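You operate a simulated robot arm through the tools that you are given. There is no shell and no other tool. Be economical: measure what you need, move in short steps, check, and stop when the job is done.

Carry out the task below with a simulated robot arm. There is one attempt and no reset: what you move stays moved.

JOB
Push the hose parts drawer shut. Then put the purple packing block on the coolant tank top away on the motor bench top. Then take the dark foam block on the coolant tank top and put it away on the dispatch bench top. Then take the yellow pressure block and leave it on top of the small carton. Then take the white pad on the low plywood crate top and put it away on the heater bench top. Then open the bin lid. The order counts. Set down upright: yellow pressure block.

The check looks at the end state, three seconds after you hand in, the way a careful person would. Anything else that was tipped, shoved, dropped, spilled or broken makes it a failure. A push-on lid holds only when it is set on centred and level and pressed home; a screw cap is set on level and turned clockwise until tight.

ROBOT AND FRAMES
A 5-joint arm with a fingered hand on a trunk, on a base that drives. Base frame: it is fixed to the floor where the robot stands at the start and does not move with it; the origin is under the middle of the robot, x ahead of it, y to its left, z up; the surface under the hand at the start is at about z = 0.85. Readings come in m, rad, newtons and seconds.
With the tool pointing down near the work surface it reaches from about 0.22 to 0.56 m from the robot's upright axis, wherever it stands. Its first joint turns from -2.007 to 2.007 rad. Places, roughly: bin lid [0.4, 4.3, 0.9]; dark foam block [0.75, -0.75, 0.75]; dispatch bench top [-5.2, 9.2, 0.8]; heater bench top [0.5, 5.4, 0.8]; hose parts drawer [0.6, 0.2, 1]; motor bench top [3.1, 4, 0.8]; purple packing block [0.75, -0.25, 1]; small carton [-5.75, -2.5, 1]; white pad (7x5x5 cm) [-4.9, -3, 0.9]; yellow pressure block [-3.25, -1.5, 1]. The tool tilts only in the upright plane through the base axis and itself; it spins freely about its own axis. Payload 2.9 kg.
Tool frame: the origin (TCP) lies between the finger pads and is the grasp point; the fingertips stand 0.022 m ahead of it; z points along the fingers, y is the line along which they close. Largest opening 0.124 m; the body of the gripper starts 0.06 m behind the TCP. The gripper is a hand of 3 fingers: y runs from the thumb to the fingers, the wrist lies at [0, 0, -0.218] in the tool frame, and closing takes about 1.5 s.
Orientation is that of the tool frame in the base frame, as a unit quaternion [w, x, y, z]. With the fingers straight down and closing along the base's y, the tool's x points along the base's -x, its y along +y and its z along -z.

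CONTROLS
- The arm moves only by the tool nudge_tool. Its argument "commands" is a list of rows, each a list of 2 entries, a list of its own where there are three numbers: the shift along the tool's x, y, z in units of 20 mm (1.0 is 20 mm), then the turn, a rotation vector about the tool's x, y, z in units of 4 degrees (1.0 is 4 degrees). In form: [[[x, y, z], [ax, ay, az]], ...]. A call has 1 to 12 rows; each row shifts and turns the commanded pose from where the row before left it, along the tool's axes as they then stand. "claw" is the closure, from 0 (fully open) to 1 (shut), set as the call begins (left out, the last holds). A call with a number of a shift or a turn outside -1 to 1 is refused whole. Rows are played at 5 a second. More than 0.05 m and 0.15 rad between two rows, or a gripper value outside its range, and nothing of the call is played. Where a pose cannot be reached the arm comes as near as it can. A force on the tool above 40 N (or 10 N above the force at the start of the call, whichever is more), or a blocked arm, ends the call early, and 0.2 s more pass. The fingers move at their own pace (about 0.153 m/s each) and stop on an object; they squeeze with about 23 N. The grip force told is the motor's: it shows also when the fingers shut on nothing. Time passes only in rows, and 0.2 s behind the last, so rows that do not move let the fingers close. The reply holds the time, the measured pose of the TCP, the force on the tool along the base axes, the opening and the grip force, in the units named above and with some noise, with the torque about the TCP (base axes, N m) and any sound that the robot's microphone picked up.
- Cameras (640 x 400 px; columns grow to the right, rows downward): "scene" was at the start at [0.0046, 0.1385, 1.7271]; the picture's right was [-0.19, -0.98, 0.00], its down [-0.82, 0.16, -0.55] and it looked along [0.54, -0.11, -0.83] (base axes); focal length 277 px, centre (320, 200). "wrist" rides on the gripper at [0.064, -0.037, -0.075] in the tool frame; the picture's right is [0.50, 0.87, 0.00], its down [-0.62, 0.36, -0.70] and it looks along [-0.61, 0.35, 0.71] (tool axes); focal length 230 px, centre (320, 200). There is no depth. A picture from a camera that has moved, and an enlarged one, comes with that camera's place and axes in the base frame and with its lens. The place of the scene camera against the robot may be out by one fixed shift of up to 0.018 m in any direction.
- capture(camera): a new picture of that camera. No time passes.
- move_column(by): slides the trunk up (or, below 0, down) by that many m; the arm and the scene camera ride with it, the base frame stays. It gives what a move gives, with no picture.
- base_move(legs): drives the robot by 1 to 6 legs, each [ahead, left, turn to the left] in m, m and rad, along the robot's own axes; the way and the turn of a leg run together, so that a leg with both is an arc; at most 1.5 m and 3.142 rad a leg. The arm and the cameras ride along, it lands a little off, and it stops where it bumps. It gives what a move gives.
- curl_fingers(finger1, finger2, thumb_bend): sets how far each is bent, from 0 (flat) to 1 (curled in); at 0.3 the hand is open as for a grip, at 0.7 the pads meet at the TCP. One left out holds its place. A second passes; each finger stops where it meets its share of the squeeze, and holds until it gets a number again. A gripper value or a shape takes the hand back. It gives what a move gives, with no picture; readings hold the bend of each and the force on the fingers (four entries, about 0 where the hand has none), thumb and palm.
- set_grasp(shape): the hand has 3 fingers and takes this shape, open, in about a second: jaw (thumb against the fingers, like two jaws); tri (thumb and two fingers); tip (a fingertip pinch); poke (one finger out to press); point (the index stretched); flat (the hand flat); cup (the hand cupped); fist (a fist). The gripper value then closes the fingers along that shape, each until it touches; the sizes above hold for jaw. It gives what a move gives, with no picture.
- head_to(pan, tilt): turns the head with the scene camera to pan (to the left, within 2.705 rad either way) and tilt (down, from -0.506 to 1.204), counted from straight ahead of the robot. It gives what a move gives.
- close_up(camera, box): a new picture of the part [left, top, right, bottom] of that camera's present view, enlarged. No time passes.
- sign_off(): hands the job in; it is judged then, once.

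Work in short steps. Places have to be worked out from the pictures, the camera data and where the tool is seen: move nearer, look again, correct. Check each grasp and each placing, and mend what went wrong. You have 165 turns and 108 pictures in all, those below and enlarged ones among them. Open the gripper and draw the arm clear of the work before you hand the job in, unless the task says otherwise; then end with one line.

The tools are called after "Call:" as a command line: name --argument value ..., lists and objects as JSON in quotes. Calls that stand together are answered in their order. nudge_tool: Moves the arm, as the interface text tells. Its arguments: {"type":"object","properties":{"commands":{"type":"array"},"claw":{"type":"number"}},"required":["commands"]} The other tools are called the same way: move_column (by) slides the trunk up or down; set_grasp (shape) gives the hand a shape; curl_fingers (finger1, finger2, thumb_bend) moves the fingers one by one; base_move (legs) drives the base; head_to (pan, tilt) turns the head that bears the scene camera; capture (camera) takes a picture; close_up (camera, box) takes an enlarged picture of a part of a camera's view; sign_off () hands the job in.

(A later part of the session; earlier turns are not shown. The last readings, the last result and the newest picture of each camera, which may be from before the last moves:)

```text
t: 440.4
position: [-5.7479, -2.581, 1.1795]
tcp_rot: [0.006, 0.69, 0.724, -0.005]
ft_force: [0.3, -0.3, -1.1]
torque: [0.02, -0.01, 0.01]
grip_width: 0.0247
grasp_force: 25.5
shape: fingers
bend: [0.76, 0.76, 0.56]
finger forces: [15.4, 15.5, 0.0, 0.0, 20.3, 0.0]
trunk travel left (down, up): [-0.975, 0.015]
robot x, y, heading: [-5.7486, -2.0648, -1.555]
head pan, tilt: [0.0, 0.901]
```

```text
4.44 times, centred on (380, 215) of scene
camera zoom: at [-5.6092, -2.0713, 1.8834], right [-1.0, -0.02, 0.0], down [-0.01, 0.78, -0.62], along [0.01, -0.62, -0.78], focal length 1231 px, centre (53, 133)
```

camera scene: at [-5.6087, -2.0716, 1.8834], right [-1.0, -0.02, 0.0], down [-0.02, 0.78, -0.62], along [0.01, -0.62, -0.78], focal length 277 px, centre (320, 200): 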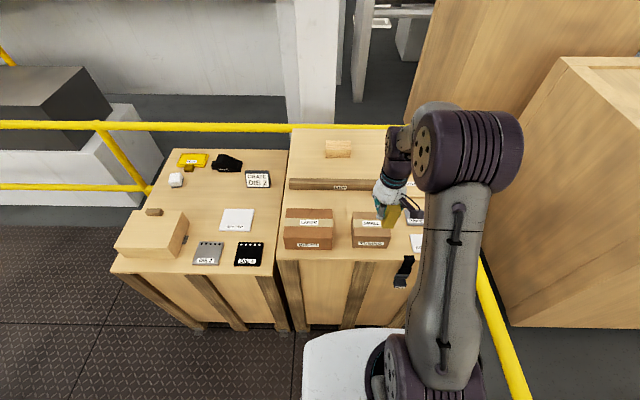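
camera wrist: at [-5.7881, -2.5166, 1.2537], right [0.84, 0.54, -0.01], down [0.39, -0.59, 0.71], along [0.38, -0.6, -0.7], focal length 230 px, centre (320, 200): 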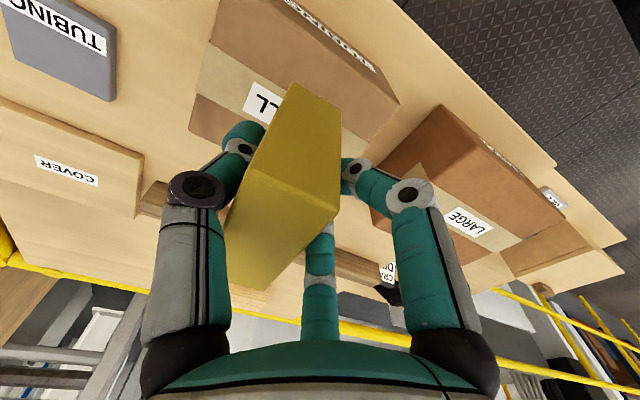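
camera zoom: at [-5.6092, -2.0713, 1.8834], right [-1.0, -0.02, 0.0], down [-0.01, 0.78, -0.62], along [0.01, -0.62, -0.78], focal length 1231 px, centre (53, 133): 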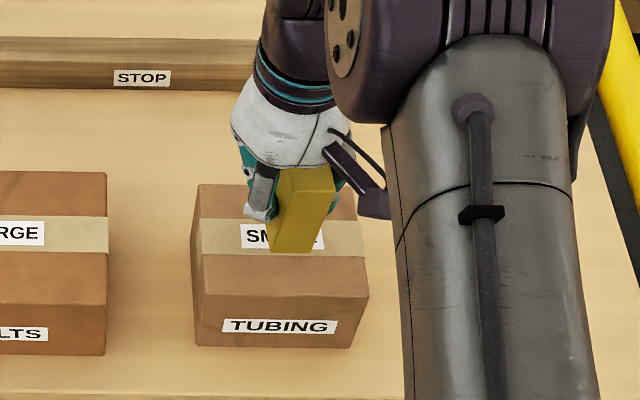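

Scene and wrist agree: block well inside the carton top (≈15 mm front margin, laterally centred). Lower slowly until contact.

Call:
nudge_tool --commands '[[[0, 0, 0.5], [0, 0, 0]], [[0, 0, 0.3], [0, 0, 0]], [[0, 0, 0.1], [0, 0, 0]], [[0, 0, 0.1], [0, 0, 0]], [[0, 0, 0], [0, 0, 0]]]'

Call:
nudge_tool --commands '[[[0, 0, 0.1], [0, 0, 0]], [[0, 0, 0.1], [0, 0, 0]], [[0, 0, 0.1], [0, 0, 0]], [[0, 0, 0], [0, 0, 0]]]'

```text
t: 441.6
position: [-5.7472, -2.5807, 1.1601]
tcp_rot: [0.004, 0.69, 0.724, -0.006]
ft_force: [-0.6, 1.5, -0.4]
torque: [0.0, -0.01, 0.01]
grip_width: 0.0248
grasp_force: 25.9
shape: fingers
bend: [0.76, 0.76, 0.56]
finger forces: [15.3, 15.5, 0.1, 0.0, 20.3, 0.1]
trunk travel left (down, up): [-0.975, 0.015]
robot x, y, heading: [-5.7508, -2.0679, -1.552]
head pan, tilt: [0.0, 0.901]
```

```text
t: 442.6
position: [-5.7477, -2.5799, 1.1546]
tcp_rot: [0.004, 0.69, 0.724, -0.005]
ft_force: [0.1, -0.4, 0.3]
torque: [0.0, -0.03, -0.01]
grip_width: 0.0247
grasp_force: 25.6
shape: fingers
bend: [0.76, 0.76, 0.56]
finger forces: [15.3, 15.5, 0.0, 0.0, 20.4, 0.1]
trunk travel left (down, up): [-0.975, 0.015]
robot x, y, heading: [-5.7481, -2.066, -1.552]
head pan, tilt: [0.0, 0.901]
```

Call:
nudge_tool --commands '[[[0, 0, 0.1], [0, 0, 0]], [[0, 0, 0.1], [0, 0, 0]], [[0, 0, 0], [0, 0, 0]]]'

Call:
nudge_tool --commands '[[[0, 0, 0.1], [0, 0, 0]], [[0, 0, 0.05], [0, 0, 0]], [[0, 0, 0], [0, 0, 0]]]'

```text
t: 443.4
position: [-5.7486, -2.5808, 1.1506]
tcp_rot: [0.005, 0.69, 0.723, -0.004]
ft_force: [-0.1, -0.6, 0.0]
torque: [-0.02, -0.02, 0.01]
grip_width: 0.0248
grasp_force: 25.7
shape: fingers
bend: [0.76, 0.76, 0.56]
finger forces: [15.3, 15.6, 0.0, 0.1, 20.4, 0.0]
trunk travel left (down, up): [-0.975, 0.015]
robot x, y, heading: [-5.7532, -2.0645, -1.55]
head pan, tilt: [0.0, 0.901]
```

```text
t: 444.2
position: [-5.7487, -2.5804, 1.1478]
tcp_rot: [0.005, 0.69, 0.723, -0.006]
ft_force: [0.6, -0.8, 7.6]
torque: [-0.04, 0.17, -0.01]
grip_width: 0.0244
grasp_force: 26.1
shape: fingers
bend: [0.76, 0.76, 0.57]
finger forces: [15.4, 16.4, 0.0, 0.0, 20.1, 0.1]
trunk travel left (down, up): [-0.975, 0.015]
robot x, y, heading: [-5.7497, -2.0712, -1.553]
head pan, tilt: [0.0, 0.901]
```

Contact felt (7.6 N). Release gently and look before rising.

Call:
curl_fingers --finger1 0.6 --finger2 0.6 --thumb_bend 0.48

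Call:
curl_fingers --finger1 0.3 --finger2 0.3 --thumb_bend 0.3

Call:
nudge_tool --commands '[[[0, 0, -0.5], [0, 0, 0]], [[0, 0, -1], [0, 0, 0]], [[0, 0, -1], [0, 0, 0]], [[0, 0, -1], [0, 0, 0]], [[0, 0, -1], [0, 0, 0]], [[0, 0, -1], [0, 0, 0]], [[0, 0, -1], [0, 0, 0]]]'

Call:
capture --camera "wrist"

```text
t: 445.2
position: [-5.7488, -2.5812, 1.1483]
tcp_rot: [0.005, 0.691, 0.723, -0.005]
ft_force: [0.1, 0.3, 0.4]
torque: [0.0, -0.03, -0.01]
grip_width: 0.0393
grasp_force: 0.1
shape: fingers
bend: [0.6, 0.6, 0.48]
finger forces: [0.0, 0.0, 0.1, 0.0, 0.0, 0.0]
trunk travel left (down, up): [-0.975, 0.015]
robot x, y, heading: [-5.7537, -2.0665, -1.557]
head pan, tilt: [0.0, 0.901]
```

```text
t: 446.2
position: [-5.7479, -2.5802, 1.1482]
tcp_rot: [0.005, 0.69, 0.724, -0.004]
ft_force: [-0.9, -0.8, 0.0]
torque: [-0.01, 0.01, -0.01]
grip_width: 0.1036
grasp_force: 0.0
shape: fingers
bend: [0.3, 0.3, 0.3]
finger forces: [0.0, 0.1, 0.0, 0.0, 0.1, 0.1]
trunk travel left (down, up): [-0.975, 0.015]
robot x, y, heading: [-5.7466, -2.0635, -1.548]
head pan, tilt: [0.0, 0.901]
```

```text
t: 447.8
position: [-5.7471, -2.5797, 1.2783]
tcp_rot: [0.004, 0.69, 0.724, -0.005]
ft_force: [0.4, 0.0, -1.2]
torque: [0.0, -0.02, 0.0]
grip_width: 0.1037
grasp_force: 0.1
shape: fingers
bend: [0.3, 0.3, 0.3]
finger forces: [0.0, 0.0, 0.1, 0.0, 0.0, 0.0]
trunk travel left (down, up): [-0.975, 0.015]
robot x, y, heading: [-5.7513, -2.064, -1.552]
head pan, tilt: [0.0, 0.901]
```

```text
22 pictures are left
camera wrist: at [-5.7882, -2.5151, 1.3526], right [0.84, 0.54, -0.01], down [0.39, -0.59, 0.71], along [0.38, -0.6, -0.7], focal length 230 px, centre (320, 200)
```

wrist: 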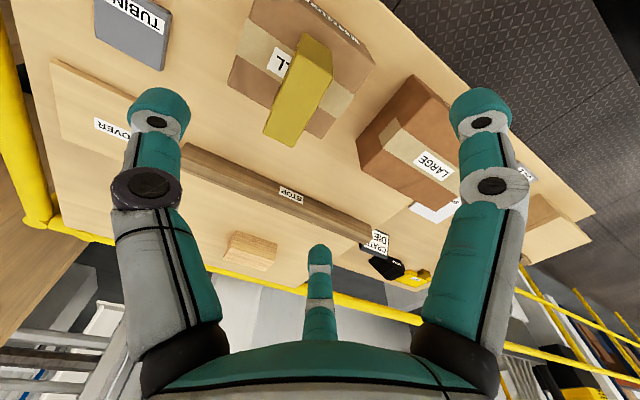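

The yellow block stands upright on the small carton. Now drive to the east side of the low crate for the white pad.

Call:
nudge_tool --commands '[[[1, 0, -0.5], [0, 0, 0]], [[1, 0, -0.5], [0, 0, 0]], [[1, 0, 0], [0, 0, 0]], [[1, 0, 0], [0, 0, 0]]]' --claw 0

Call:
base_move --legs '[[0, 1.35, 0], [0, 0, -1.585], [0, 0.8, 0]]'

Call:
head_to --pan 0.0 --tilt 0.9

Call:
capture --camera "wrist"

Call:
capture --camera "scene"

```text
t: 448.8
position: [-5.7537, -2.4982, 1.2953]
tcp_rot: [0.005, 0.69, 0.724, -0.005]
ft_force: [-0.4, 0.1, -0.2]
torque: [-0.05, 0.01, 0.0]
grip_width: 0.1239
grasp_force: 0.0
shape: jaw
bend: [0.3, 0.3, 0.3]
finger forces: [0.0, 0.0, 0.0, 0.0, 0.0, 0.0]
trunk travel left (down, up): [-0.975, 0.015]
robot x, y, heading: [-5.7484, -2.0663, -1.551]
head pan, tilt: [0.0, 0.901]
```

```text
t: 463.4
position: [-4.8203, -2.8079, 1.2952]
tcp_rot: [0.001, 1.0, 0.015, -0.007]
ft_force: [0.4, 0.5, -1.0]
torque: [0.01, -0.02, -0.02]
grip_width: 0.1236
grasp_force: 0.2
shape: jaw
bend: [0.3, 0.3, 0.3]
finger forces: [0.1, 0.1, 0.1, 0.1, 0.0, 0.0]
trunk travel left (down, up): [-0.975, 0.015]
robot x, y, heading: [-4.3917, -2.8168, -3.137]
head pan, tilt: [0.0, 0.901]
```

```text
t: 464.0
position: [-4.8187, -2.809, 1.2965]
tcp_rot: [0.0, 1.0, 0.015, -0.007]
ft_force: [0.0, -0.3, 0.4]
torque: [0.01, 0.01, -0.04]
grip_width: 0.1236
grasp_force: 0.0
shape: jaw
bend: [0.3, 0.3, 0.3]
finger forces: [0.1, 0.0, 0.0, 0.0, 0.0, 0.0]
trunk travel left (down, up): [-0.975, 0.015]
robot x, y, heading: [-4.3853, -2.8175, -3.143]
head pan, tilt: [0.0, 0.901]
```

```text
21 pictures are left
camera wrist: at [-4.7556, -2.7693, 1.3697], right [0.52, -0.85, -0.01], down [-0.6, -0.37, 0.71], along [-0.61, -0.37, -0.7], focal length 230 px, centre (320, 200)
```

wrist: 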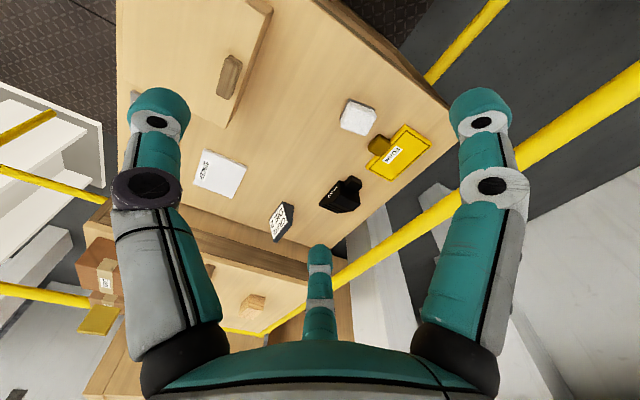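

```text
20 pictures are left
camera scene: at [-4.4061, -2.9569, 1.8835], right [0.0, 1.0, 0.0], down [0.78, 0.0, -0.62], along [-0.62, 0.0, -0.78], focal length 277 px, centre (320, 200)
```

scene: 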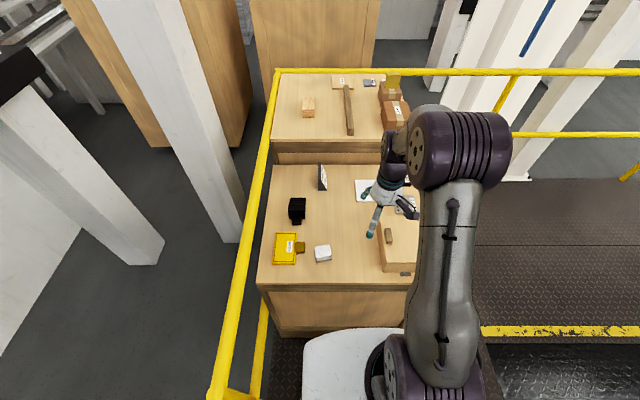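

Pad at ≈(-4.90,-2.945,0.92). Shift the base 9 cm left, extend, descend part way, and zoom.

Call:
base_move --legs '[[0, 0.09, 0]]'

Call:
nudge_tool --commands '[[[-1, 0.6, 0], [0, 0, 0]], [[-1, 0.6, 0], [0, 0, 0]], [[-1, 0.6, 0.5], [0, 0, 0]], [[-1, 0.4, 1], [0, 0, 0]], [[0, 0, 1], [0, 0, 0]], [[0, 0, 1], [0, 0, 0]], [[0, 0, 1], [0, 0, 0]], [[0, 0, 1], [0, 0, 0]], [[0, 0, 1], [0, 0, 0]], [[0, 0, 0], [0, 0, 0]]]'

Call:
capture --camera "wrist"

```text
t: 465.1
position: [-4.8183, -2.895, 1.2962]
tcp_rot: [0.0, 1.0, 0.014, -0.007]
ft_force: [-0.8, -0.2, -0.2]
torque: [0.0, -0.02, 0.01]
grip_width: 0.1239
grasp_force: 0.1
shape: jaw
bend: [0.3, 0.3, 0.3]
finger forces: [0.0, 0.0, 0.0, 0.0, 0.1, 0.0]
trunk travel left (down, up): [-0.975, 0.015]
robot x, y, heading: [-4.3874, -2.9095, 3.142]
head pan, tilt: [0.0, 0.901]
```

```text
t: 467.3
position: [-4.8996, -2.9428, 1.1663]
tcp_rot: [0.0, 1.0, 0.014, -0.007]
ft_force: [0.4, 0.4, 0.5]
torque: [0.02, 0.01, -0.03]
grip_width: 0.1237
grasp_force: 0.1
shape: jaw
bend: [0.3, 0.3, 0.3]
finger forces: [0.0, 0.1, 0.0, 0.1, 0.1, 0.0]
trunk travel left (down, up): [-0.975, 0.015]
robot x, y, heading: [-4.3879, -2.9087, 3.135]
head pan, tilt: [0.0, 0.901]
```

```text
19 pictures are left
camera wrist: at [-4.8352, -2.9041, 1.2409], right [0.52, -0.85, -0.01], down [-0.6, -0.37, 0.71], along [-0.61, -0.37, -0.7], focal length 230 px, centre (320, 200)
```

wrist: 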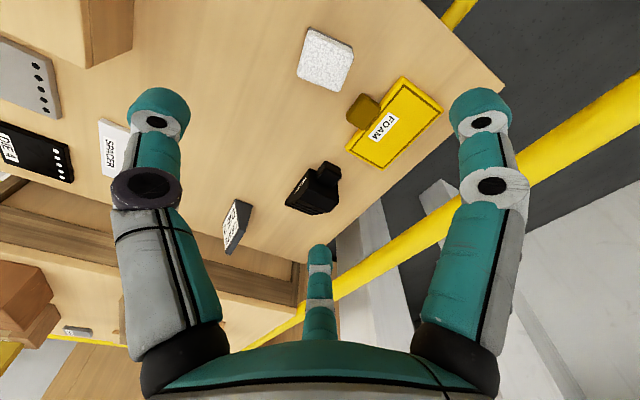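

Pad: top ≈0.895, centre ≈(-4.910,-2.956), ~7 cm along y, yaw ~6°. Spin the tool -94° to close across its 5 cm side with the fingers on the near side.

Call:
nudge_tool --commands '[[[0, 0, 0], [0, 0, -1]], [[0, 0, 0], [0, 0, -1]], [[0, 0, 0], [0, 0, -1]], [[0, 0, 0], [0, 0, -1]], [[0, 0, 0], [0, 0, -1]], [[0, 0, 0], [0, 0, -1]], [[0, 0, 0], [0, 0, -1]], [[0, 0, 0], [0, 0, -1]], [[0, 0, 0], [0, 0, -1]], [[0, 0, 0], [0, 0, -1]], [[0, 0, 0], [0, 0, -1]], [[0, 0, 0], [0, 0, -1]]]'

Call:
nudge_tool --commands '[[[0, 0, 0], [0, 0, -1]], [[0, 0, 0], [0, 0, -1]], [[0, 0, 0], [0, 0, -1]], [[0, 0, 0], [0, 0, -1]], [[0, 0, 0], [0, 0, -1]], [[0, 0, 0], [0, 0, -1]], [[0, 0, 0], [0, 0, -1]], [[0, 0, 0], [0, 0, -1]], [[0, 0, 0], [0, 0, -1]], [[0, 0, 0], [0, 0, -1]], [[0, 0, 0], [0, 0, -1]], [[-0.6, 0.2, 0], [0, 0, -0.5]]]'

Call:
nudge_tool --commands '[[[0, 0, 1], [0, 0, 0]], [[0, 0, 1], [0, 0, 0]], [[0, 0, 1], [0, 0, 0]], [[0, 0, 1], [0, 0, 0]], [[0, 0, 1], [0, 0, 0]], [[0, 0, 1], [0, 0, 0]], [[0, 0, 1], [0, 0, 0]], [[0, 0, 1], [0, 0, 0]], [[0, 0, 1], [0, 0, 0]], [[0, 0, 0], [0, 0, 0]]]'

Call:
capture --camera "wrist"

```text
t: 469.9
position: [-4.899, -2.9429, 1.1665]
tcp_rot: [-0.003, 0.907, 0.42, -0.007]
ft_force: [-0.3, 0.0, 0.0]
torque: [-0.02, 0.03, 0.02]
grip_width: 0.1238
grasp_force: 0.0
shape: jaw
bend: [0.3, 0.3, 0.3]
finger forces: [0.1, 0.0, 0.1, 0.0, 0.1, 0.0]
trunk travel left (down, up): [-0.975, 0.015]
robot x, y, heading: [-4.3866, -2.9066, 3.141]
head pan, tilt: [0.0, 0.901]
```

```text
t: 472.5
position: [-4.8872, -3.0101, 1.1651]
tcp_rot: [-0.004, 0.674, 0.738, -0.006]
ft_force: [-1.0, 0.0, -0.7]
torque: [-0.03, 0.01, 0.01]
grip_width: 0.1238
grasp_force: 0.0
shape: jaw
bend: [0.3, 0.3, 0.3]
finger forces: [0.1, 0.1, 0.0, 0.1, 0.1, 0.1]
out of reach, approached as far as the arm can: row 10, 11, 12
trunk travel left (down, up): [-0.975, 0.015]
robot x, y, heading: [-4.3888, -2.9094, 3.145]
head pan, tilt: [0.0, 0.901]
```

```text
t: 474.7
position: [-4.891, -3.0105, 0.9877]
tcp_rot: [-0.004, 0.674, 0.739, -0.007]
ft_force: [0.9, 0.4, 0.3]
torque: [-0.02, -0.01, 0.02]
grip_width: 0.1239
grasp_force: 0.1
shape: jaw
bend: [0.3, 0.3, 0.3]
finger forces: [0.1, 0.0, 0.1, 0.0, 0.1, 0.1]
trunk travel left (down, up): [-0.975, 0.015]
robot x, y, heading: [-4.3871, -2.9087, 3.139]
head pan, tilt: [0.0, 0.901]
```

```text
18 pictures are left
camera wrist: at [-4.9324, -2.9486, 1.0626], right [0.82, 0.58, -0.01], down [0.42, -0.58, 0.7], along [0.4, -0.57, -0.72], focal length 230 px, centre (320, 200)
```

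wrist: 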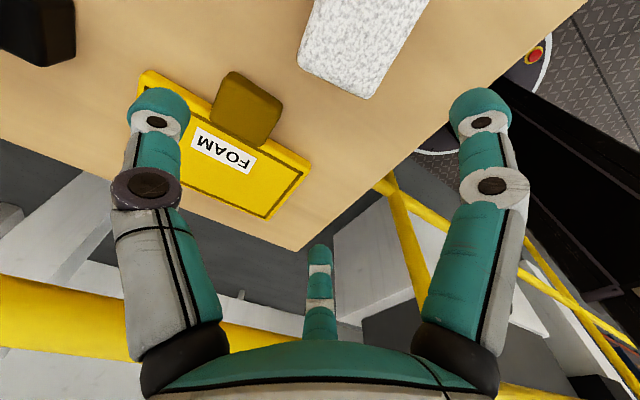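

The spin limit pushed the arm sideways. Rotate back 8° so the pose becomes reachable, and check the position.

Call:
nudge_tool --commands '[[[0, 0, 0], [0, 0, 1]], [[0, 0, 0], [0, 0, 1]], [[0, 0, 0], [0, 0, 0]], [[0, 0, 0], [0, 0, 0]]]'

```text
t: 475.7
position: [-4.8903, -3.0086, 0.9879]
tcp_rot: [-0.003, 0.722, 0.692, -0.006]
ft_force: [0.0, -0.8, 0.0]
torque: [0.02, 0.01, 0.02]
grip_width: 0.1241
grasp_force: 0.0
shape: jaw
bend: [0.3, 0.3, 0.3]
finger forces: [0.0, 0.1, 0.0, 0.0, 0.0, 0.0]
trunk travel left (down, up): [-0.975, 0.015]
robot x, y, heading: [-4.3863, -2.9089, 3.139]
head pan, tilt: [0.0, 0.901]
```

Call:
nudge_tool --commands '[[[0.7, 0, 0], [0, 0, 0]], [[0.7, 0, 0], [0, 0, 0]], [[0.7, 0, 0], [0, 0, 0]], [[0.68, 0, 0], [0, 0, 0]], [[0, 0, 0], [0, 0, 0]]]'

Call:
capture --camera "wrist"

```text
t: 476.9
position: [-4.8885, -2.955, 0.9868]
tcp_rot: [-0.004, 0.722, 0.692, -0.006]
ft_force: [0.6, 0.4, -0.3]
torque: [0.02, 0.0, 0.01]
grip_width: 0.1238
grasp_force: 0.0
shape: jaw
bend: [0.3, 0.3, 0.3]
finger forces: [0.0, 0.0, 0.0, 0.0, 0.0, 0.0]
trunk travel left (down, up): [-0.975, 0.015]
robot x, y, heading: [-4.3871, -2.9087, 3.142]
head pan, tilt: [0.0, 0.901]
```

```text
17 pictures are left
camera wrist: at [-4.9219, -2.8871, 1.0619], right [0.89, 0.46, -0.01], down [0.34, -0.63, 0.7], along [0.31, -0.62, -0.72], focal length 230 px, centre (320, 200)
```

wrist: 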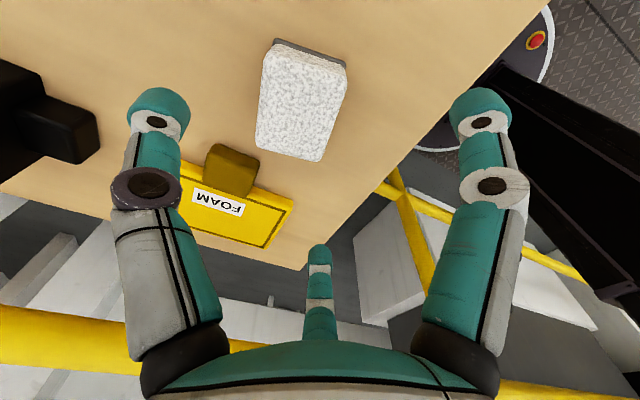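

Pad centred at (-4.907,-2.954), slightly yawed; fingers will align it. Descend and close: thumb partway first, then fingers.

Call:
nudge_tool --commands '[[[0, -0.1, 1], [0, 0, 0]], [[0, 0, 1], [0, 0, 0]], [[0, 0, 1], [0, 0, 0]], [[0, 0, 1], [0, 0, 0]], [[0, 0, 0.6], [0, 0, 0]], [[0, 0, 0.5], [0, 0, 0]], [[0, 0, 0], [0, 0, 0]]]'

Call:
curl_fingers --thumb_bend 0.45

Call:
curl_fingers --finger1 0.6 --finger2 0.6

Call:
curl_fingers --finger1 0.9 --finger2 0.9 --thumb_bend 0.55

Call:
capture --camera "wrist"

```text
t: 478.5
position: [-4.8679, -2.9515, 0.9044]
tcp_rot: [-0.006, 0.722, 0.692, -0.007]
ft_force: [-7.2, -0.8, 18.3]
torque: [0.1, 1.07, 0.12]
grip_width: 0.1241
grasp_force: 0.1
shape: jaw
bend: [0.3, 0.3, 0.25]
finger forces: [0.0, 0.0, 0.1, 0.0, 16.4, 0.0]
out of reach, approached as far as the arm can: row 3, 4, 5, 6
trunk travel left (down, up): [-0.975, 0.015]
robot x, y, heading: [-4.3874, -2.9062, 3.141]
head pan, tilt: [0.0, 0.901]
```

```text
t: 479.5
position: [-4.8675, -2.9495, 0.9034]
tcp_rot: [-0.005, 0.722, 0.692, -0.005]
ft_force: [-2.5, -0.6, 11.8]
torque: [0.06, 0.81, 0.02]
grip_width: 0.0945
grasp_force: 6.1
shape: fingers
bend: [0.3, 0.3, 0.39]
finger forces: [0.0, 0.1, 0.1, 0.0, 11.6, 0.0]
trunk travel left (down, up): [-0.975, 0.015]
robot x, y, heading: [-4.3906, -2.9089, 3.135]
head pan, tilt: [0.0, 0.901]
```

```text
t: 480.5
position: [-4.8651, -2.9494, 0.9053]
tcp_rot: [-0.007, 0.722, 0.692, -0.007]
ft_force: [1.5, 0.1, 37.6]
torque: [0.09, -0.9, 0.02]
grip_width: 0.0762
grasp_force: 18.2
shape: fingers
bend: [0.37, 0.37, 0.43]
finger forces: [17.8, 16.1, 0.1, 0.0, 3.6, 0.0]
trunk travel left (down, up): [-0.975, 0.015]
robot x, y, heading: [-4.3817, -2.9099, 3.139]
head pan, tilt: [0.0, 0.901]
```

```text
t: 481.5
position: [-4.8649, -2.9491, 0.9056]
tcp_rot: [-0.006, 0.722, 0.692, -0.009]
ft_force: [-1.7, -1.0, 46.2]
torque: [0.02, 0.19, 0.06]
grip_width: 0.0714
grasp_force: 23.5
shape: fingers
bend: [0.39, 0.4, 0.49]
finger forces: [13.6, 13.4, 0.0, 0.1, 20.1, 0.0]
trunk travel left (down, up): [-0.975, 0.015]
robot x, y, heading: [-4.3844, -2.9132, 3.134]
head pan, tilt: [0.0, 0.901]
```

```text
16 pictures are left
camera wrist: at [-4.8977, -2.8838, 0.9816], right [0.89, 0.46, -0.02], down [0.34, -0.63, 0.7], along [0.31, -0.62, -0.72], focal length 230 px, centre (320, 200)
```

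wrist: 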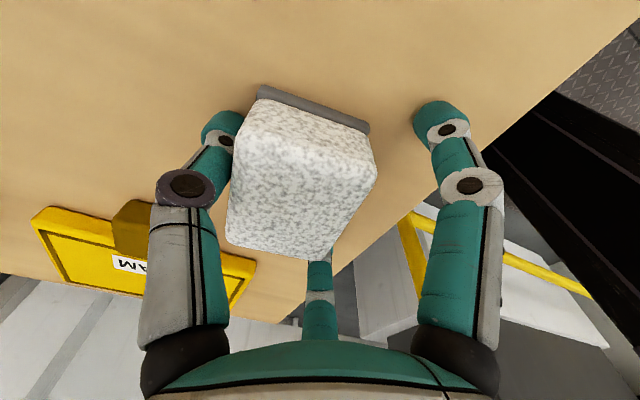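

The arm hit its reach limit (trunk is too high for this low surface), so the grasp is off. Open, rise, lower the trunk and redo.

Call:
curl_fingers --finger1 0.3 --finger2 0.3 --thumb_bend 0.3

Call:
nudge_tool --commands '[[[0, 0, -0.5], [0, 0, 0]], [[0, 0, -1], [0, 0, 0]], [[0, 0, -1], [0, 0, 0]], [[0, 0, -1], [0, 0, 0]], [[0, 0, -1], [0, 0, 0]], [[0, 0, -1], [0, 0, 0]], [[0, 0, -1], [0, 0, 0]], [[0, 0, -1], [0, 0, 0]], [[0, 0, -1], [0, 0, 0]], [[0, 0, 0], [0, 0, 0]]]'

Call:
move_column --by -0.1

Call:
capture --camera "wrist"

```text
t: 482.5
position: [-4.8678, -2.9504, 0.9029]
tcp_rot: [-0.004, 0.722, 0.692, -0.005]
ft_force: [0.3, 0.3, -0.8]
torque: [-0.02, 0.01, 0.0]
grip_width: 0.1039
grasp_force: 0.0
shape: fingers
bend: [0.3, 0.3, 0.3]
finger forces: [0.1, 0.0, 0.1, 0.0, 0.0, 0.1]
trunk travel left (down, up): [-0.975, 0.015]
robot x, y, heading: [-4.3849, -2.9086, 3.143]
head pan, tilt: [0.0, 0.901]
```

```text
t: 484.7
position: [-4.8645, -2.9513, 1.072]
tcp_rot: [-0.005, 0.722, 0.692, -0.006]
ft_force: [0.2, 0.0, 0.7]
torque: [0.0, -0.04, -0.01]
grip_width: 0.1039
grasp_force: 0.1
shape: fingers
bend: [0.3, 0.3, 0.3]
finger forces: [0.0, 0.0, 0.0, 0.1, 0.0, 0.1]
trunk travel left (down, up): [-0.975, 0.015]
robot x, y, heading: [-4.3877, -2.9063, 3.141]
head pan, tilt: [0.0, 0.901]
```

```text
t: 486.0
position: [-4.863, -2.9507, 0.9732]
tcp_rot: [-0.004, 0.722, 0.692, -0.006]
ft_force: [0.0, 0.0, 0.8]
torque: [0.0, 0.0, 0.03]
grip_width: 0.1039
grasp_force: 0.2
shape: fingers
bend: [0.3, 0.3, 0.3]
finger forces: [0.0, 0.1, 0.0, 0.1, 0.0, 0.0]
trunk travel left (down, up): [-0.875, 0.115]
robot x, y, heading: [-4.387, -2.9074, 3.143]
head pan, tilt: [0.0, 0.901]
```

```text
15 pictures are left
camera wrist: at [-4.8973, -2.8846, 1.0479], right [0.89, 0.46, -0.01], down [0.34, -0.63, 0.7], along [0.31, -0.62, -0.72], focal length 230 px, centre (320, 200)
```

wrist: 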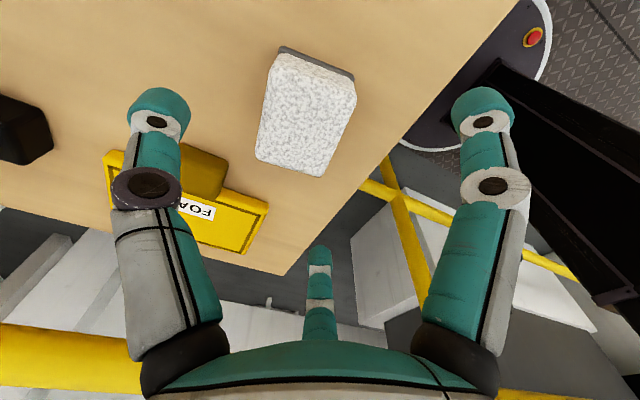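

Pad now at ≈(-4.878,-2.952), still upright on the crate; TCP is right for it. Descend to z≈0.884 and verify.

Call:
nudge_tool --commands '[[[0, 0, 1], [0, 0, 0]], [[0, 0, 1], [0, 0, 0]], [[0, 0, 1], [0, 0, 0]], [[0, 0, 0.8], [0, 0, 0]], [[0, 0, 0.6], [0, 0, 0]], [[0, 0, 0], [0, 0, 0]]]'

Call:
capture --camera "wrist"

```text
t: 487.1
position: [-4.8657, -2.9506, 0.8991]
tcp_rot: [-0.007, 0.722, 0.692, -0.008]
ft_force: [3.1, 0.0, 21.9]
torque: [-0.01, -0.76, -0.01]
grip_width: 0.1071
grasp_force: 10.9
shape: fingers
bend: [0.26, 0.27, 0.3]
finger forces: [10.4, 9.7, 0.1, 0.0, 1.5, 0.0]
trunk travel left (down, up): [-0.875, 0.115]
robot x, y, heading: [-4.3857, -2.9086, 3.141]
head pan, tilt: [0.0, 0.901]
stopped in row 5: the force on the tool passed its limit at 51 N (the readings are from after the stop); the commanded pose is now the measured one
```

```text
14 pictures are left
camera wrist: at [-4.8995, -2.8845, 0.9746], right [0.89, 0.46, -0.02], down [0.35, -0.63, 0.7], along [0.31, -0.62, -0.72], focal length 230 px, centre (320, 200)
```

wrist: 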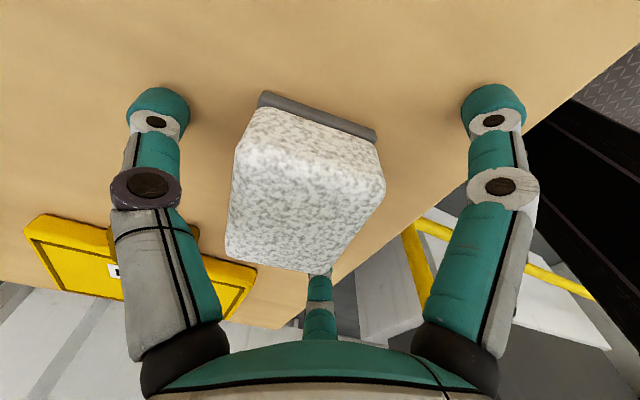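

The crate top is at z≈0.877 (tips touched). Rise to TCP 0.910, shift 18 mm in +y to centre on the pad, then close.

Call:
nudge_tool --commands '[[[0, 0, -0.3], [0, 0, 0]], [[0, 0, -0.25], [0, 0, 0]], [[0.4, 0, 0], [0, 0, 0]], [[0.4, 0, 0], [0, 0, 0]], [[0, 0, 0], [0, 0, 0]]]'

Call:
curl_fingers --finger1 0.3 --finger2 0.3 --thumb_bend 0.43

Call:
curl_fingers --finger1 0.55 --finger2 0.55

Call:
capture --camera "wrist"

```text
t: 488.3
position: [-4.867, -2.9446, 0.9089]
tcp_rot: [-0.007, 0.724, 0.689, -0.007]
ft_force: [-1.0, 0.4, -0.4]
torque: [0.01, 0.0, -0.05]
grip_width: 0.1043
grasp_force: 0.0
shape: fingers
bend: [0.3, 0.3, 0.3]
finger forces: [0.0, 0.0, 0.1, 0.0, 0.0, 0.0]
out of reach, approached as far as the arm can: row 4
trunk travel left (down, up): [-0.875, 0.115]
robot x, y, heading: [-4.3872, -2.9085, 3.14]
head pan, tilt: [0.0, 0.901]
```

```text
t: 489.3
position: [-4.8678, -2.9436, 0.909]
tcp_rot: [-0.006, 0.724, 0.69, -0.007]
ft_force: [-0.3, -0.2, -0.5]
torque: [0.0, 0.01, -0.02]
grip_width: 0.0874
grasp_force: 0.0
shape: fingers
bend: [0.3, 0.3, 0.43]
finger forces: [0.0, 0.0, 0.1, 0.0, 0.0, 0.0]
trunk travel left (down, up): [-0.875, 0.115]
robot x, y, heading: [-4.3866, -2.9117, 3.138]
head pan, tilt: [0.0, 0.901]
```

```text
t: 490.3
position: [-4.8664, -2.9437, 0.9089]
tcp_rot: [-0.007, 0.724, 0.69, -0.009]
ft_force: [0.1, 1.9, 7.7]
torque: [0.16, -0.22, -0.01]
grip_width: 0.0558
grasp_force: 4.1
shape: fingers
bend: [0.53, 0.54, 0.43]
finger forces: [6.4, 1.5, 0.0, 0.0, 0.5, 0.0]
trunk travel left (down, up): [-0.875, 0.115]
robot x, y, heading: [-4.3847, -2.91, 3.14]
head pan, tilt: [0.0, 0.901]
```

```text
13 pictures are left
camera wrist: at [-4.8996, -2.8773, 0.9843], right [0.89, 0.46, -0.02], down [0.34, -0.63, 0.7], along [0.31, -0.62, -0.72], focal length 230 px, centre (320, 200)
```

wrist: 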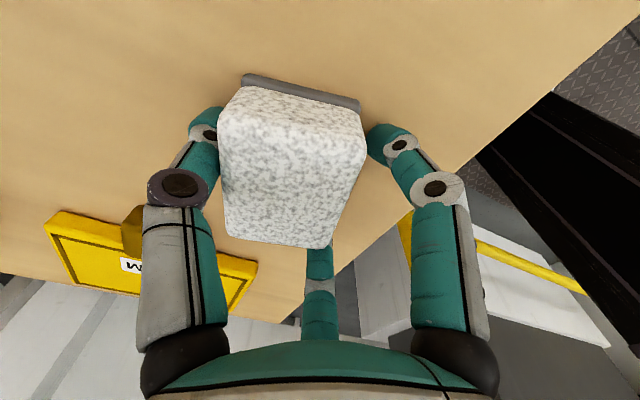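

Now the fingers and thumb flank the pad well; tighten and test-lift.

Call:
curl_fingers --finger1 0.9 --finger2 0.9 --thumb_bend 0.58

Call:
nudge_tool --commands '[[[0, 0, -0.3], [0, 0, 0]], [[0, 0, -0.7], [0, 0, 0]], [[0, 0, -1], [0, 0, 0]], [[0, 0, -1], [0, 0, 0]], [[0, 0, -1], [0, 0, 0]]]'

Call:
capture --camera "wrist"

```text
t: 491.3
position: [-4.8669, -2.9436, 0.9092]
tcp_rot: [-0.006, 0.724, 0.689, -0.007]
ft_force: [1.6, -0.4, 1.7]
torque: [0.0, 0.0, -0.03]
grip_width: 0.0439
grasp_force: 12.6
shape: fingers
bend: [0.58, 0.57, 0.5]
finger forces: [8.0, 7.9, 0.1, 0.0, 9.6, 0.0]
trunk travel left (down, up): [-0.875, 0.115]
robot x, y, heading: [-4.386, -2.911, 3.14]
head pan, tilt: [0.0, 0.901]
```

```text
t: 492.5
position: [-4.866, -2.946, 0.9887]
tcp_rot: [-0.007, 0.722, 0.692, -0.008]
ft_force: [-0.4, 0.7, -0.2]
torque: [-0.03, 0.05, 0.02]
grip_width: 0.0434
grasp_force: 12.4
shape: fingers
bend: [0.58, 0.58, 0.49]
finger forces: [6.9, 7.0, 0.0, 0.0, 9.8, 0.1]
trunk travel left (down, up): [-0.875, 0.115]
robot x, y, heading: [-4.3829, -2.907, 3.139]
head pan, tilt: [0.0, 0.901]
```

```text
12 pictures are left
camera wrist: at [-4.899, -2.8795, 1.0644], right [0.89, 0.46, -0.02], down [0.34, -0.63, 0.7], along [0.31, -0.62, -0.72], focal length 230 px, centre (320, 200)
```

wrist: 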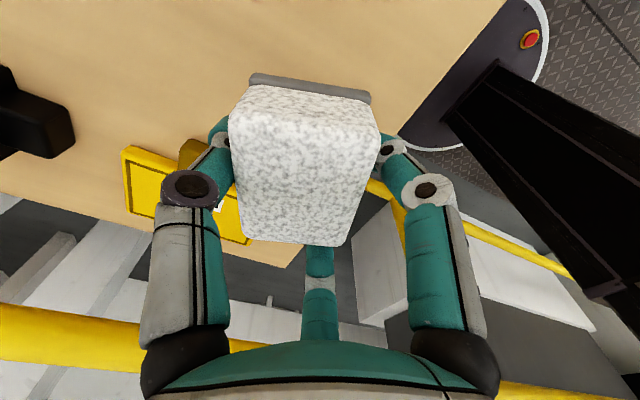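

Pad held. Tighten slightly, raise, and drive back east.

Call:
curl_fingers --thumb_bend 0.68

Call:
nudge_tool --commands '[[[0, 0, -1], [0, 0, 0]], [[0, 0, -1], [0, 0, 0]], [[0, 0, -1], [0, 0, 0]], [[0, 0, -1], [0, 0, 0]], [[0, 0, -1], [0, 0, 0]], [[0, 0.5, -1], [0, 0, 0]], [[0, 1, -1], [0, 0, 0]], [[0, 1, -1], [0, 0, 0]], [[0, 1, 0], [0, 0, 0]], [[0, 1, 0], [0, 0, 0]]]'

Call:
base_move --legs '[[-0.6, 0, 0], [0, -0.55, 0], [0, 0, 3.14], [1.5, 0, 0], [1.0, 0, 0]]'

```text
t: 493.5
position: [-4.8657, -2.9464, 0.9881]
tcp_rot: [-0.007, 0.722, 0.692, -0.007]
ft_force: [0.6, 0.0, -0.8]
torque: [-0.02, -0.01, -0.03]
grip_width: 0.0433
grasp_force: 17.3
shape: fingers
bend: [0.57, 0.58, 0.52]
finger forces: [10.8, 7.5, 0.0, 0.0, 16.8, 0.1]
trunk travel left (down, up): [-0.875, 0.115]
robot x, y, heading: [-4.3875, -2.9111, 3.138]
head pan, tilt: [0.0, 0.901]
```

```text
t: 495.7
position: [-4.7736, -2.9474, 1.1477]
tcp_rot: [-0.007, 0.722, 0.691, -0.009]
ft_force: [-0.2, 0.1, -0.6]
torque: [-0.02, -0.01, 0.04]
grip_width: 0.0429
grasp_force: 16.8
shape: fingers
bend: [0.57, 0.58, 0.52]
finger forces: [11.1, 6.5, 0.0, 0.0, 16.6, 0.0]
trunk travel left (down, up): [-0.875, 0.115]
robot x, y, heading: [-4.3831, -2.9041, 3.14]
head pan, tilt: [0.0, 0.901]
```

```text
t: 520.9
position: [-0.9172, -2.3631, 1.1463]
tcp_rot: [0.008, -0.684, 0.729, -0.005]
ft_force: [0.3, 0.3, -0.9]
torque: [-0.02, -0.01, 0.02]
grip_width: 0.0423
grasp_force: 16.2
shape: fingers
bend: [0.57, 0.58, 0.52]
finger forces: [10.3, 6.4, 0.1, 0.1, 15.9, 0.0]
trunk travel left (down, up): [-0.875, 0.115]
robot x, y, heading: [-1.3065, -2.3967, -0.018]
head pan, tilt: [0.0, 0.901]
```

Call:
base_move --legs '[[0.7, 0, 0], [0, 0, 1.589], [1.5, 0, 0], [1.5, 0, 0]]'

```text
t: 542.5
position: [-0.5875, 0.9628, 1.1453]
tcp_rot: [-0.01, 0.999, -0.03, -0.002]
ft_force: [0.2, -0.2, 0.1]
torque: [0.02, -0.03, 0.05]
grip_width: 0.0421
grasp_force: 15.5
shape: fingers
bend: [0.57, 0.58, 0.52]
finger forces: [10.0, 6.3, 0.0, 0.1, 15.5, 0.0]
trunk travel left (down, up): [-0.875, 0.115]
robot x, y, heading: [-0.5563, 0.5766, 1.548]
head pan, tilt: [0.0, 0.901]
```

Call:
base_move --legs '[[1.5, 0, 0.023], [1.5, 0, 0], [1.4, 0, 0], [0, 0, -1.571]]'

Call:
head_to --pan 0.0 --tilt 0.7

Call:
capture --camera "scene"

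```text
t: 567.5
position: [-0.1876, 5.0553, 1.1464]
tcp_rot: [0.009, -0.698, 0.716, -0.005]
ft_force: [-0.5, 0.3, 0.3]
torque: [0.01, -0.02, 0.04]
grip_width: 0.0419
grasp_force: 16.0
shape: fingers
bend: [0.57, 0.58, 0.52]
finger forces: [9.6, 6.3, 0.0, 0.0, 15.2, 0.0]
trunk travel left (down, up): [-0.875, 0.115]
robot x, y, heading: [-0.5735, 5.0091, 0.018]
head pan, tilt: [0.0, 0.901]
```

```text
t: 568.3
position: [-0.1871, 5.0561, 1.1464]
tcp_rot: [0.008, -0.699, 0.715, -0.006]
ft_force: [0.1, 1.1, 0.0]
torque: [-0.01, 0.02, 0.01]
grip_width: 0.0419
grasp_force: 16.1
shape: fingers
bend: [0.57, 0.58, 0.52]
finger forces: [9.6, 6.3, 0.0, 0.0, 15.2, 0.0]
trunk travel left (down, up): [-0.875, 0.115]
robot x, y, heading: [-0.5745, 5.0127, 0.016]
head pan, tilt: [0.0, 0.7]
```

```text
11 pictures are left
camera scene: at [-0.5555, 5.1615, 1.7995], right [0.02, -1.0, 0.0], down [-0.64, -0.01, -0.76], along [0.76, 0.01, -0.64], focal length 277 px, centre (320, 200)
```

scene: 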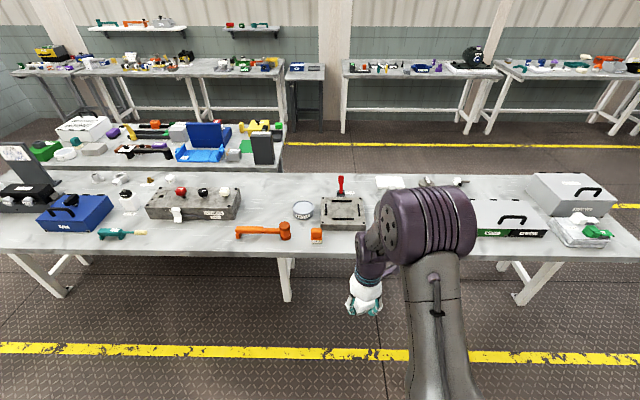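

Call:
close_up --camera "scene" --box '[140, 160, 420, 270]'

Call:
close_up --camera "scene" --box '[440, 150, 640, 280]'

```text
2.29 times, centred on (280, 215) of scene
camera zoom: at [-0.5555, 5.1615, 1.7995], right [0.02, -1.0, 0.0], down [-0.64, -0.01, -0.76], along [0.76, 0.01, -0.64], focal length 633 px, centre (411, 166)
```

zoom: 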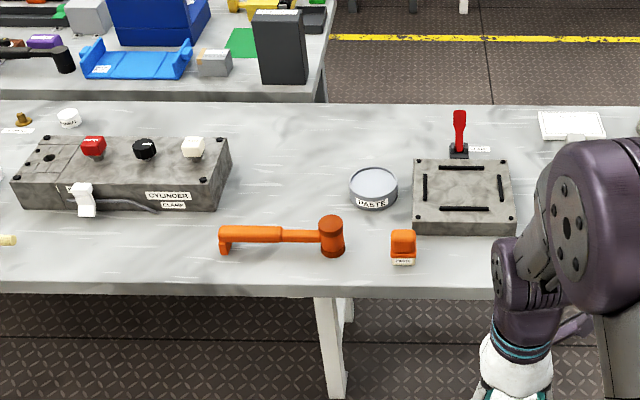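

```text
3.08 times, centred on (540, 215) of scene
camera zoom: at [-0.5555, 5.1615, 1.7995], right [0.02, -1.0, 0.0], down [-0.64, -0.01, -0.76], along [0.76, 0.01, -0.64], focal length 852 px, centre (-357, 154)
```

zoom: 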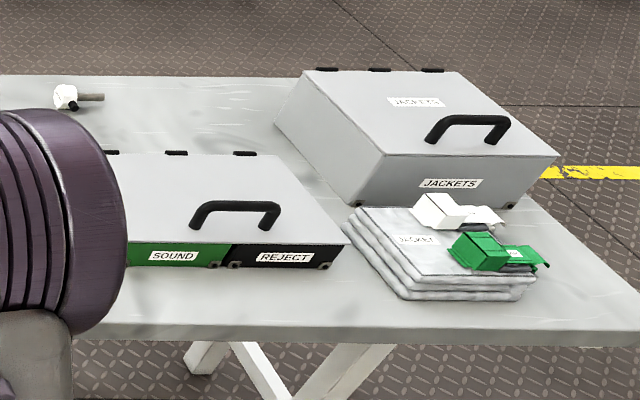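

Bench is continuous; free patch at ≈(0.51,5.43) between the cylinder clamp and the paste tin. The bin is the SOUND/REJECT box at ≈(0.36,4.31). Position for placing the pad.

Call:
base_move --legs '[[0, 0.37, -0.016], [0.565, 0, 0]]'

Call:
move_column --by -0.06

```text
t: 573.5
position: [0.3864, 5.4135, 1.146]
tcp_rot: [0.008, -0.689, 0.725, -0.005]
ft_force: [0.7, -0.8, -0.2]
torque: [0.0, 0.02, 0.05]
grip_width: 0.0416
grasp_force: 15.7
shape: fingers
bend: [0.57, 0.58, 0.52]
finger forces: [9.7, 6.3, 0.1, 0.1, 15.2, 0.1]
trunk travel left (down, up): [-0.875, 0.115]
robot x, y, heading: [-0.0001, 5.3769, -0.009]
head pan, tilt: [0.0, 0.7]
```

```text
t: 574.5
position: [0.3864, 5.415, 1.0864]
tcp_rot: [0.008, -0.689, 0.725, -0.006]
ft_force: [0.5, -0.3, 0.2]
torque: [0.01, 0.02, 0.02]
grip_width: 0.0419
grasp_force: 15.6
shape: fingers
bend: [0.57, 0.58, 0.52]
finger forces: [9.7, 6.2, 0.0, 0.0, 15.2, 0.1]
trunk travel left (down, up): [-0.815, 0.175]
robot x, y, heading: [-0.0026, 5.3772, -0.013]
head pan, tilt: [0.0, 0.7]
```

Call:
nudge_tool --commands '[[[-0.2, -1, 0], [0, 0, 0]], [[-0.2, -1, 0], [0, 0, 0]], [[-0.2, -1, 0], [0, 0, 0]], [[-0.2, -1, 0], [0, 0, 0]], [[-0.2, -1, 0], [0, 0, 0]], [[-0.2, -0.5, 1], [0, 0, 0]], [[0, 0, 1], [0, 0, 0]], [[0, 0, 1], [0, 0, 0]], [[0, 0, 1], [0, 0, 0]], [[0, 0, 1], [0, 0, 0]], [[0, 0, 0], [0, 0, 0]]]'

Call:
capture --camera "wrist"

```text
t: 576.9
position: [0.4992, 5.4315, 0.9869]
tcp_rot: [0.008, -0.689, 0.724, -0.005]
ft_force: [0.2, -0.2, -0.6]
torque: [0.07, 0.01, 0.01]
grip_width: 0.0416
grasp_force: 15.8
shape: fingers
bend: [0.57, 0.58, 0.52]
finger forces: [10.2, 6.1, 0.0, 0.0, 15.2, 0.1]
trunk travel left (down, up): [-0.815, 0.175]
robot x, y, heading: [0.0, 5.3781, -0.012]
head pan, tilt: [0.0, 0.7]
```

```text
8 pictures are left
camera wrist: at [0.5309, 5.3676, 1.0633], right [-0.89, -0.46, -0.02], down [-0.34, 0.63, 0.7], along [-0.31, 0.63, -0.72], focal length 230 px, centre (320, 200)
```

wrist: 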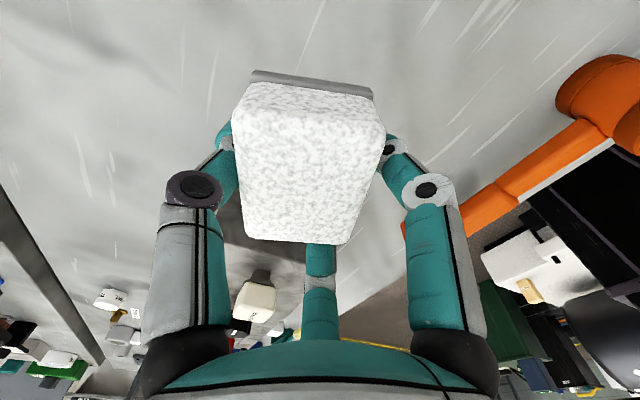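

Clear below. Lower to the bench.

Call:
nudge_tool --commands '[[[0, 0, 1], [0, 0, 0]], [[0, 0, 1], [0, 0, 0]], [[0, 0, 1], [0, 0, 0]], [[0, 0, 1], [0, 0, 0]], [[0, 0, 0.5], [0, 0, 0]], [[0, 0, 0.2], [0, 0, 0]], [[0, 0, 0.1], [0, 0, 0]], [[0, 0, 0], [0, 0, 0]]]'

Call:
nudge_tool --commands '[[[0, 0, 0.1], [0, 0, 0]], [[0, 0, 0.1], [0, 0, 0]], [[0, 0, 0], [0, 0, 0]]]'

```text
t: 578.7
position: [0.5014, 5.4344, 0.8924]
tcp_rot: [0.008, -0.689, 0.725, -0.006]
ft_force: [0.3, -0.7, -0.4]
torque: [0.02, 0.04, 0.02]
grip_width: 0.0416
grasp_force: 15.7
shape: fingers
bend: [0.57, 0.59, 0.52]
finger forces: [10.3, 6.1, 0.0, 0.0, 15.0, 0.1]
trunk travel left (down, up): [-0.815, 0.175]
robot x, y, heading: [-0.0046, 5.38, -0.003]
head pan, tilt: [0.0, 0.7]
```

```text
t: 579.5
position: [0.5021, 5.4352, 0.8881]
tcp_rot: [0.009, -0.689, 0.725, -0.006]
ft_force: [0.6, 0.4, -1.1]
torque: [-0.02, 0.03, 0.0]
grip_width: 0.0416
grasp_force: 15.4
shape: fingers
bend: [0.57, 0.59, 0.52]
finger forces: [10.3, 6.1, 0.1, 0.1, 15.1, 0.0]
trunk travel left (down, up): [-0.815, 0.175]
robot x, y, heading: [-0.0019, 5.3857, -0.01]
head pan, tilt: [0.0, 0.7]
```

Call:
nudge_tool --commands '[[[0, 0, 0.1], [0, 0, 0]], [[0, 0, 0.1], [0, 0, 0]], [[0, 0, 0.05], [0, 0, 0]], [[0, 0, 0], [0, 0, 0]]]'

Call:
nudge_tool --commands '[[[0, 0, 0.1], [0, 0, 0]], [[0, 0, 0.05], [0, 0, 0]], [[0, 0, 0], [0, 0, 0]]]'

```text
t: 580.5
position: [0.5008, 5.4336, 0.8837]
tcp_rot: [0.008, -0.689, 0.725, -0.006]
ft_force: [0.3, 0.3, -0.5]
torque: [0.01, 0.0, -0.01]
grip_width: 0.0416
grasp_force: 15.6
shape: fingers
bend: [0.57, 0.59, 0.52]
finger forces: [10.3, 6.0, 0.0, 0.0, 15.1, 0.0]
trunk travel left (down, up): [-0.815, 0.175]
robot x, y, heading: [0.0045, 5.3792, -0.009]
head pan, tilt: [0.0, 0.7]
```

```text
t: 581.3
position: [0.5016, 5.4334, 0.8807]
tcp_rot: [0.008, -0.689, 0.725, -0.006]
ft_force: [-0.5, 0.8, -1.0]
torque: [0.04, 0.02, 0.01]
grip_width: 0.042
grasp_force: 15.4
shape: fingers
bend: [0.57, 0.59, 0.52]
finger forces: [10.4, 6.1, 0.0, 0.1, 15.0, 0.1]
trunk travel left (down, up): [-0.815, 0.175]
robot x, y, heading: [-0.0002, 5.3767, -0.013]
head pan, tilt: [0.0, 0.7]
```

Call:
nudge_tool --commands '[[[0, 0, 0.1], [0, 0, 0]], [[0, 0, 0.1], [0, 0, 0]], [[0, 0, 0.05], [0, 0, 0]], [[0, 0, 0], [0, 0, 0]]]'

Call:
nudge_tool --commands '[[[0, 0, 0.1], [0, 0, 0]], [[0, 0, 0.05], [0, 0, 0]], [[0, 0, 0], [0, 0, 0]]]'

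```text
t: 582.3
position: [0.5022, 5.4324, 0.8777]
tcp_rot: [0.01, -0.689, 0.725, -0.008]
ft_force: [3.3, 1.8, 22.5]
torque: [-0.17, 0.26, 0.08]
grip_width: 0.0418
grasp_force: 25.3
shape: fingers
bend: [0.56, 0.59, 0.52]
finger forces: [21.2, 12.4, 0.0, 0.0, 17.2, 0.1]
trunk travel left (down, up): [-0.815, 0.175]
robot x, y, heading: [-0.0002, 5.3809, -0.011]
head pan, tilt: [0.0, 0.7]
```

```text
t: 582.9
position: [0.5027, 5.4325, 0.8777]
tcp_rot: [0.012, -0.688, 0.725, -0.008]
ft_force: [-5.1, 1.2, 22.3]
torque: [-0.27, 0.48, -0.08]
grip_width: 0.0415
grasp_force: 26.3
shape: fingers
bend: [0.55, 0.58, 0.53]
finger forces: [25.6, 10.9, 0.1, 0.0, 15.8, 0.0]
trunk travel left (down, up): [-0.815, 0.175]
robot x, y, heading: [-0.002, 5.3787, -0.009]
head pan, tilt: [0.0, 0.7]
stopped in row 2: the force on the tool passed its limit at 42 N (the readings are from after the stop); the commanded pose is now the measured one
```

Contact. Open and rise, then look.

Call:
curl_fingers --finger1 0.3 --finger2 0.3 --thumb_bend 0.3

Call:
nudge_tool --commands '[[[0, 0, -0.5], [0, 0, 0]], [[0, 0, -1], [0, 0, 0]], [[0, 0, -1], [0, 0, 0]], [[0, 0, -1], [0, 0, 0]], [[0, 0, -1], [0, 0, 0]], [[0, 0, -1], [0, 0, 0]], [[0, 0, -1], [0, 0, 0]], [[0, 0, -1], [0, 0, 0]], [[0, 0, -1], [0, 0, 0]], [[0, 0, -1], [0, 0, 0]], [[0, 0, -1], [0, 0, 0]]]'

Call:
capture --camera "wrist"

```text
t: 583.9
position: [0.504, 5.4333, 0.8751]
tcp_rot: [0.011, -0.689, 0.725, -0.008]
ft_force: [0.7, -0.7, -0.2]
torque: [0.01, 0.0, 0.01]
grip_width: 0.1038
grasp_force: 0.0
shape: fingers
bend: [0.3, 0.3, 0.3]
finger forces: [0.1, 0.0, 0.0, 0.0, 0.1, 0.0]
trunk travel left (down, up): [-0.815, 0.175]
robot x, y, heading: [-0.0009, 5.3807, -0.008]
head pan, tilt: [0.0, 0.7]
```

```text
t: 586.3
position: [0.498, 5.4326, 1.0846]
tcp_rot: [0.01, -0.689, 0.725, -0.007]
ft_force: [-0.9, 0.4, 0.0]
torque: [0.01, -0.03, -0.02]
grip_width: 0.1036
grasp_force: 0.0
shape: fingers
bend: [0.3, 0.3, 0.3]
finger forces: [0.0, 0.1, 0.0, 0.0, 0.0, 0.1]
trunk travel left (down, up): [-0.815, 0.175]
robot x, y, heading: [0.0011, 5.3806, -0.007]
head pan, tilt: [0.0, 0.7]
```

```text
7 pictures are left
camera wrist: at [0.5304, 5.3678, 1.1607], right [-0.89, -0.46, -0.02], down [-0.34, 0.63, 0.69], along [-0.3, 0.63, -0.72], focal length 230 px, centre (320, 200)
```

wrist: 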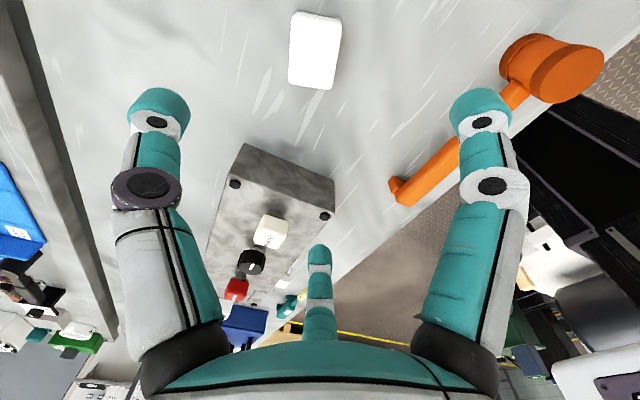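

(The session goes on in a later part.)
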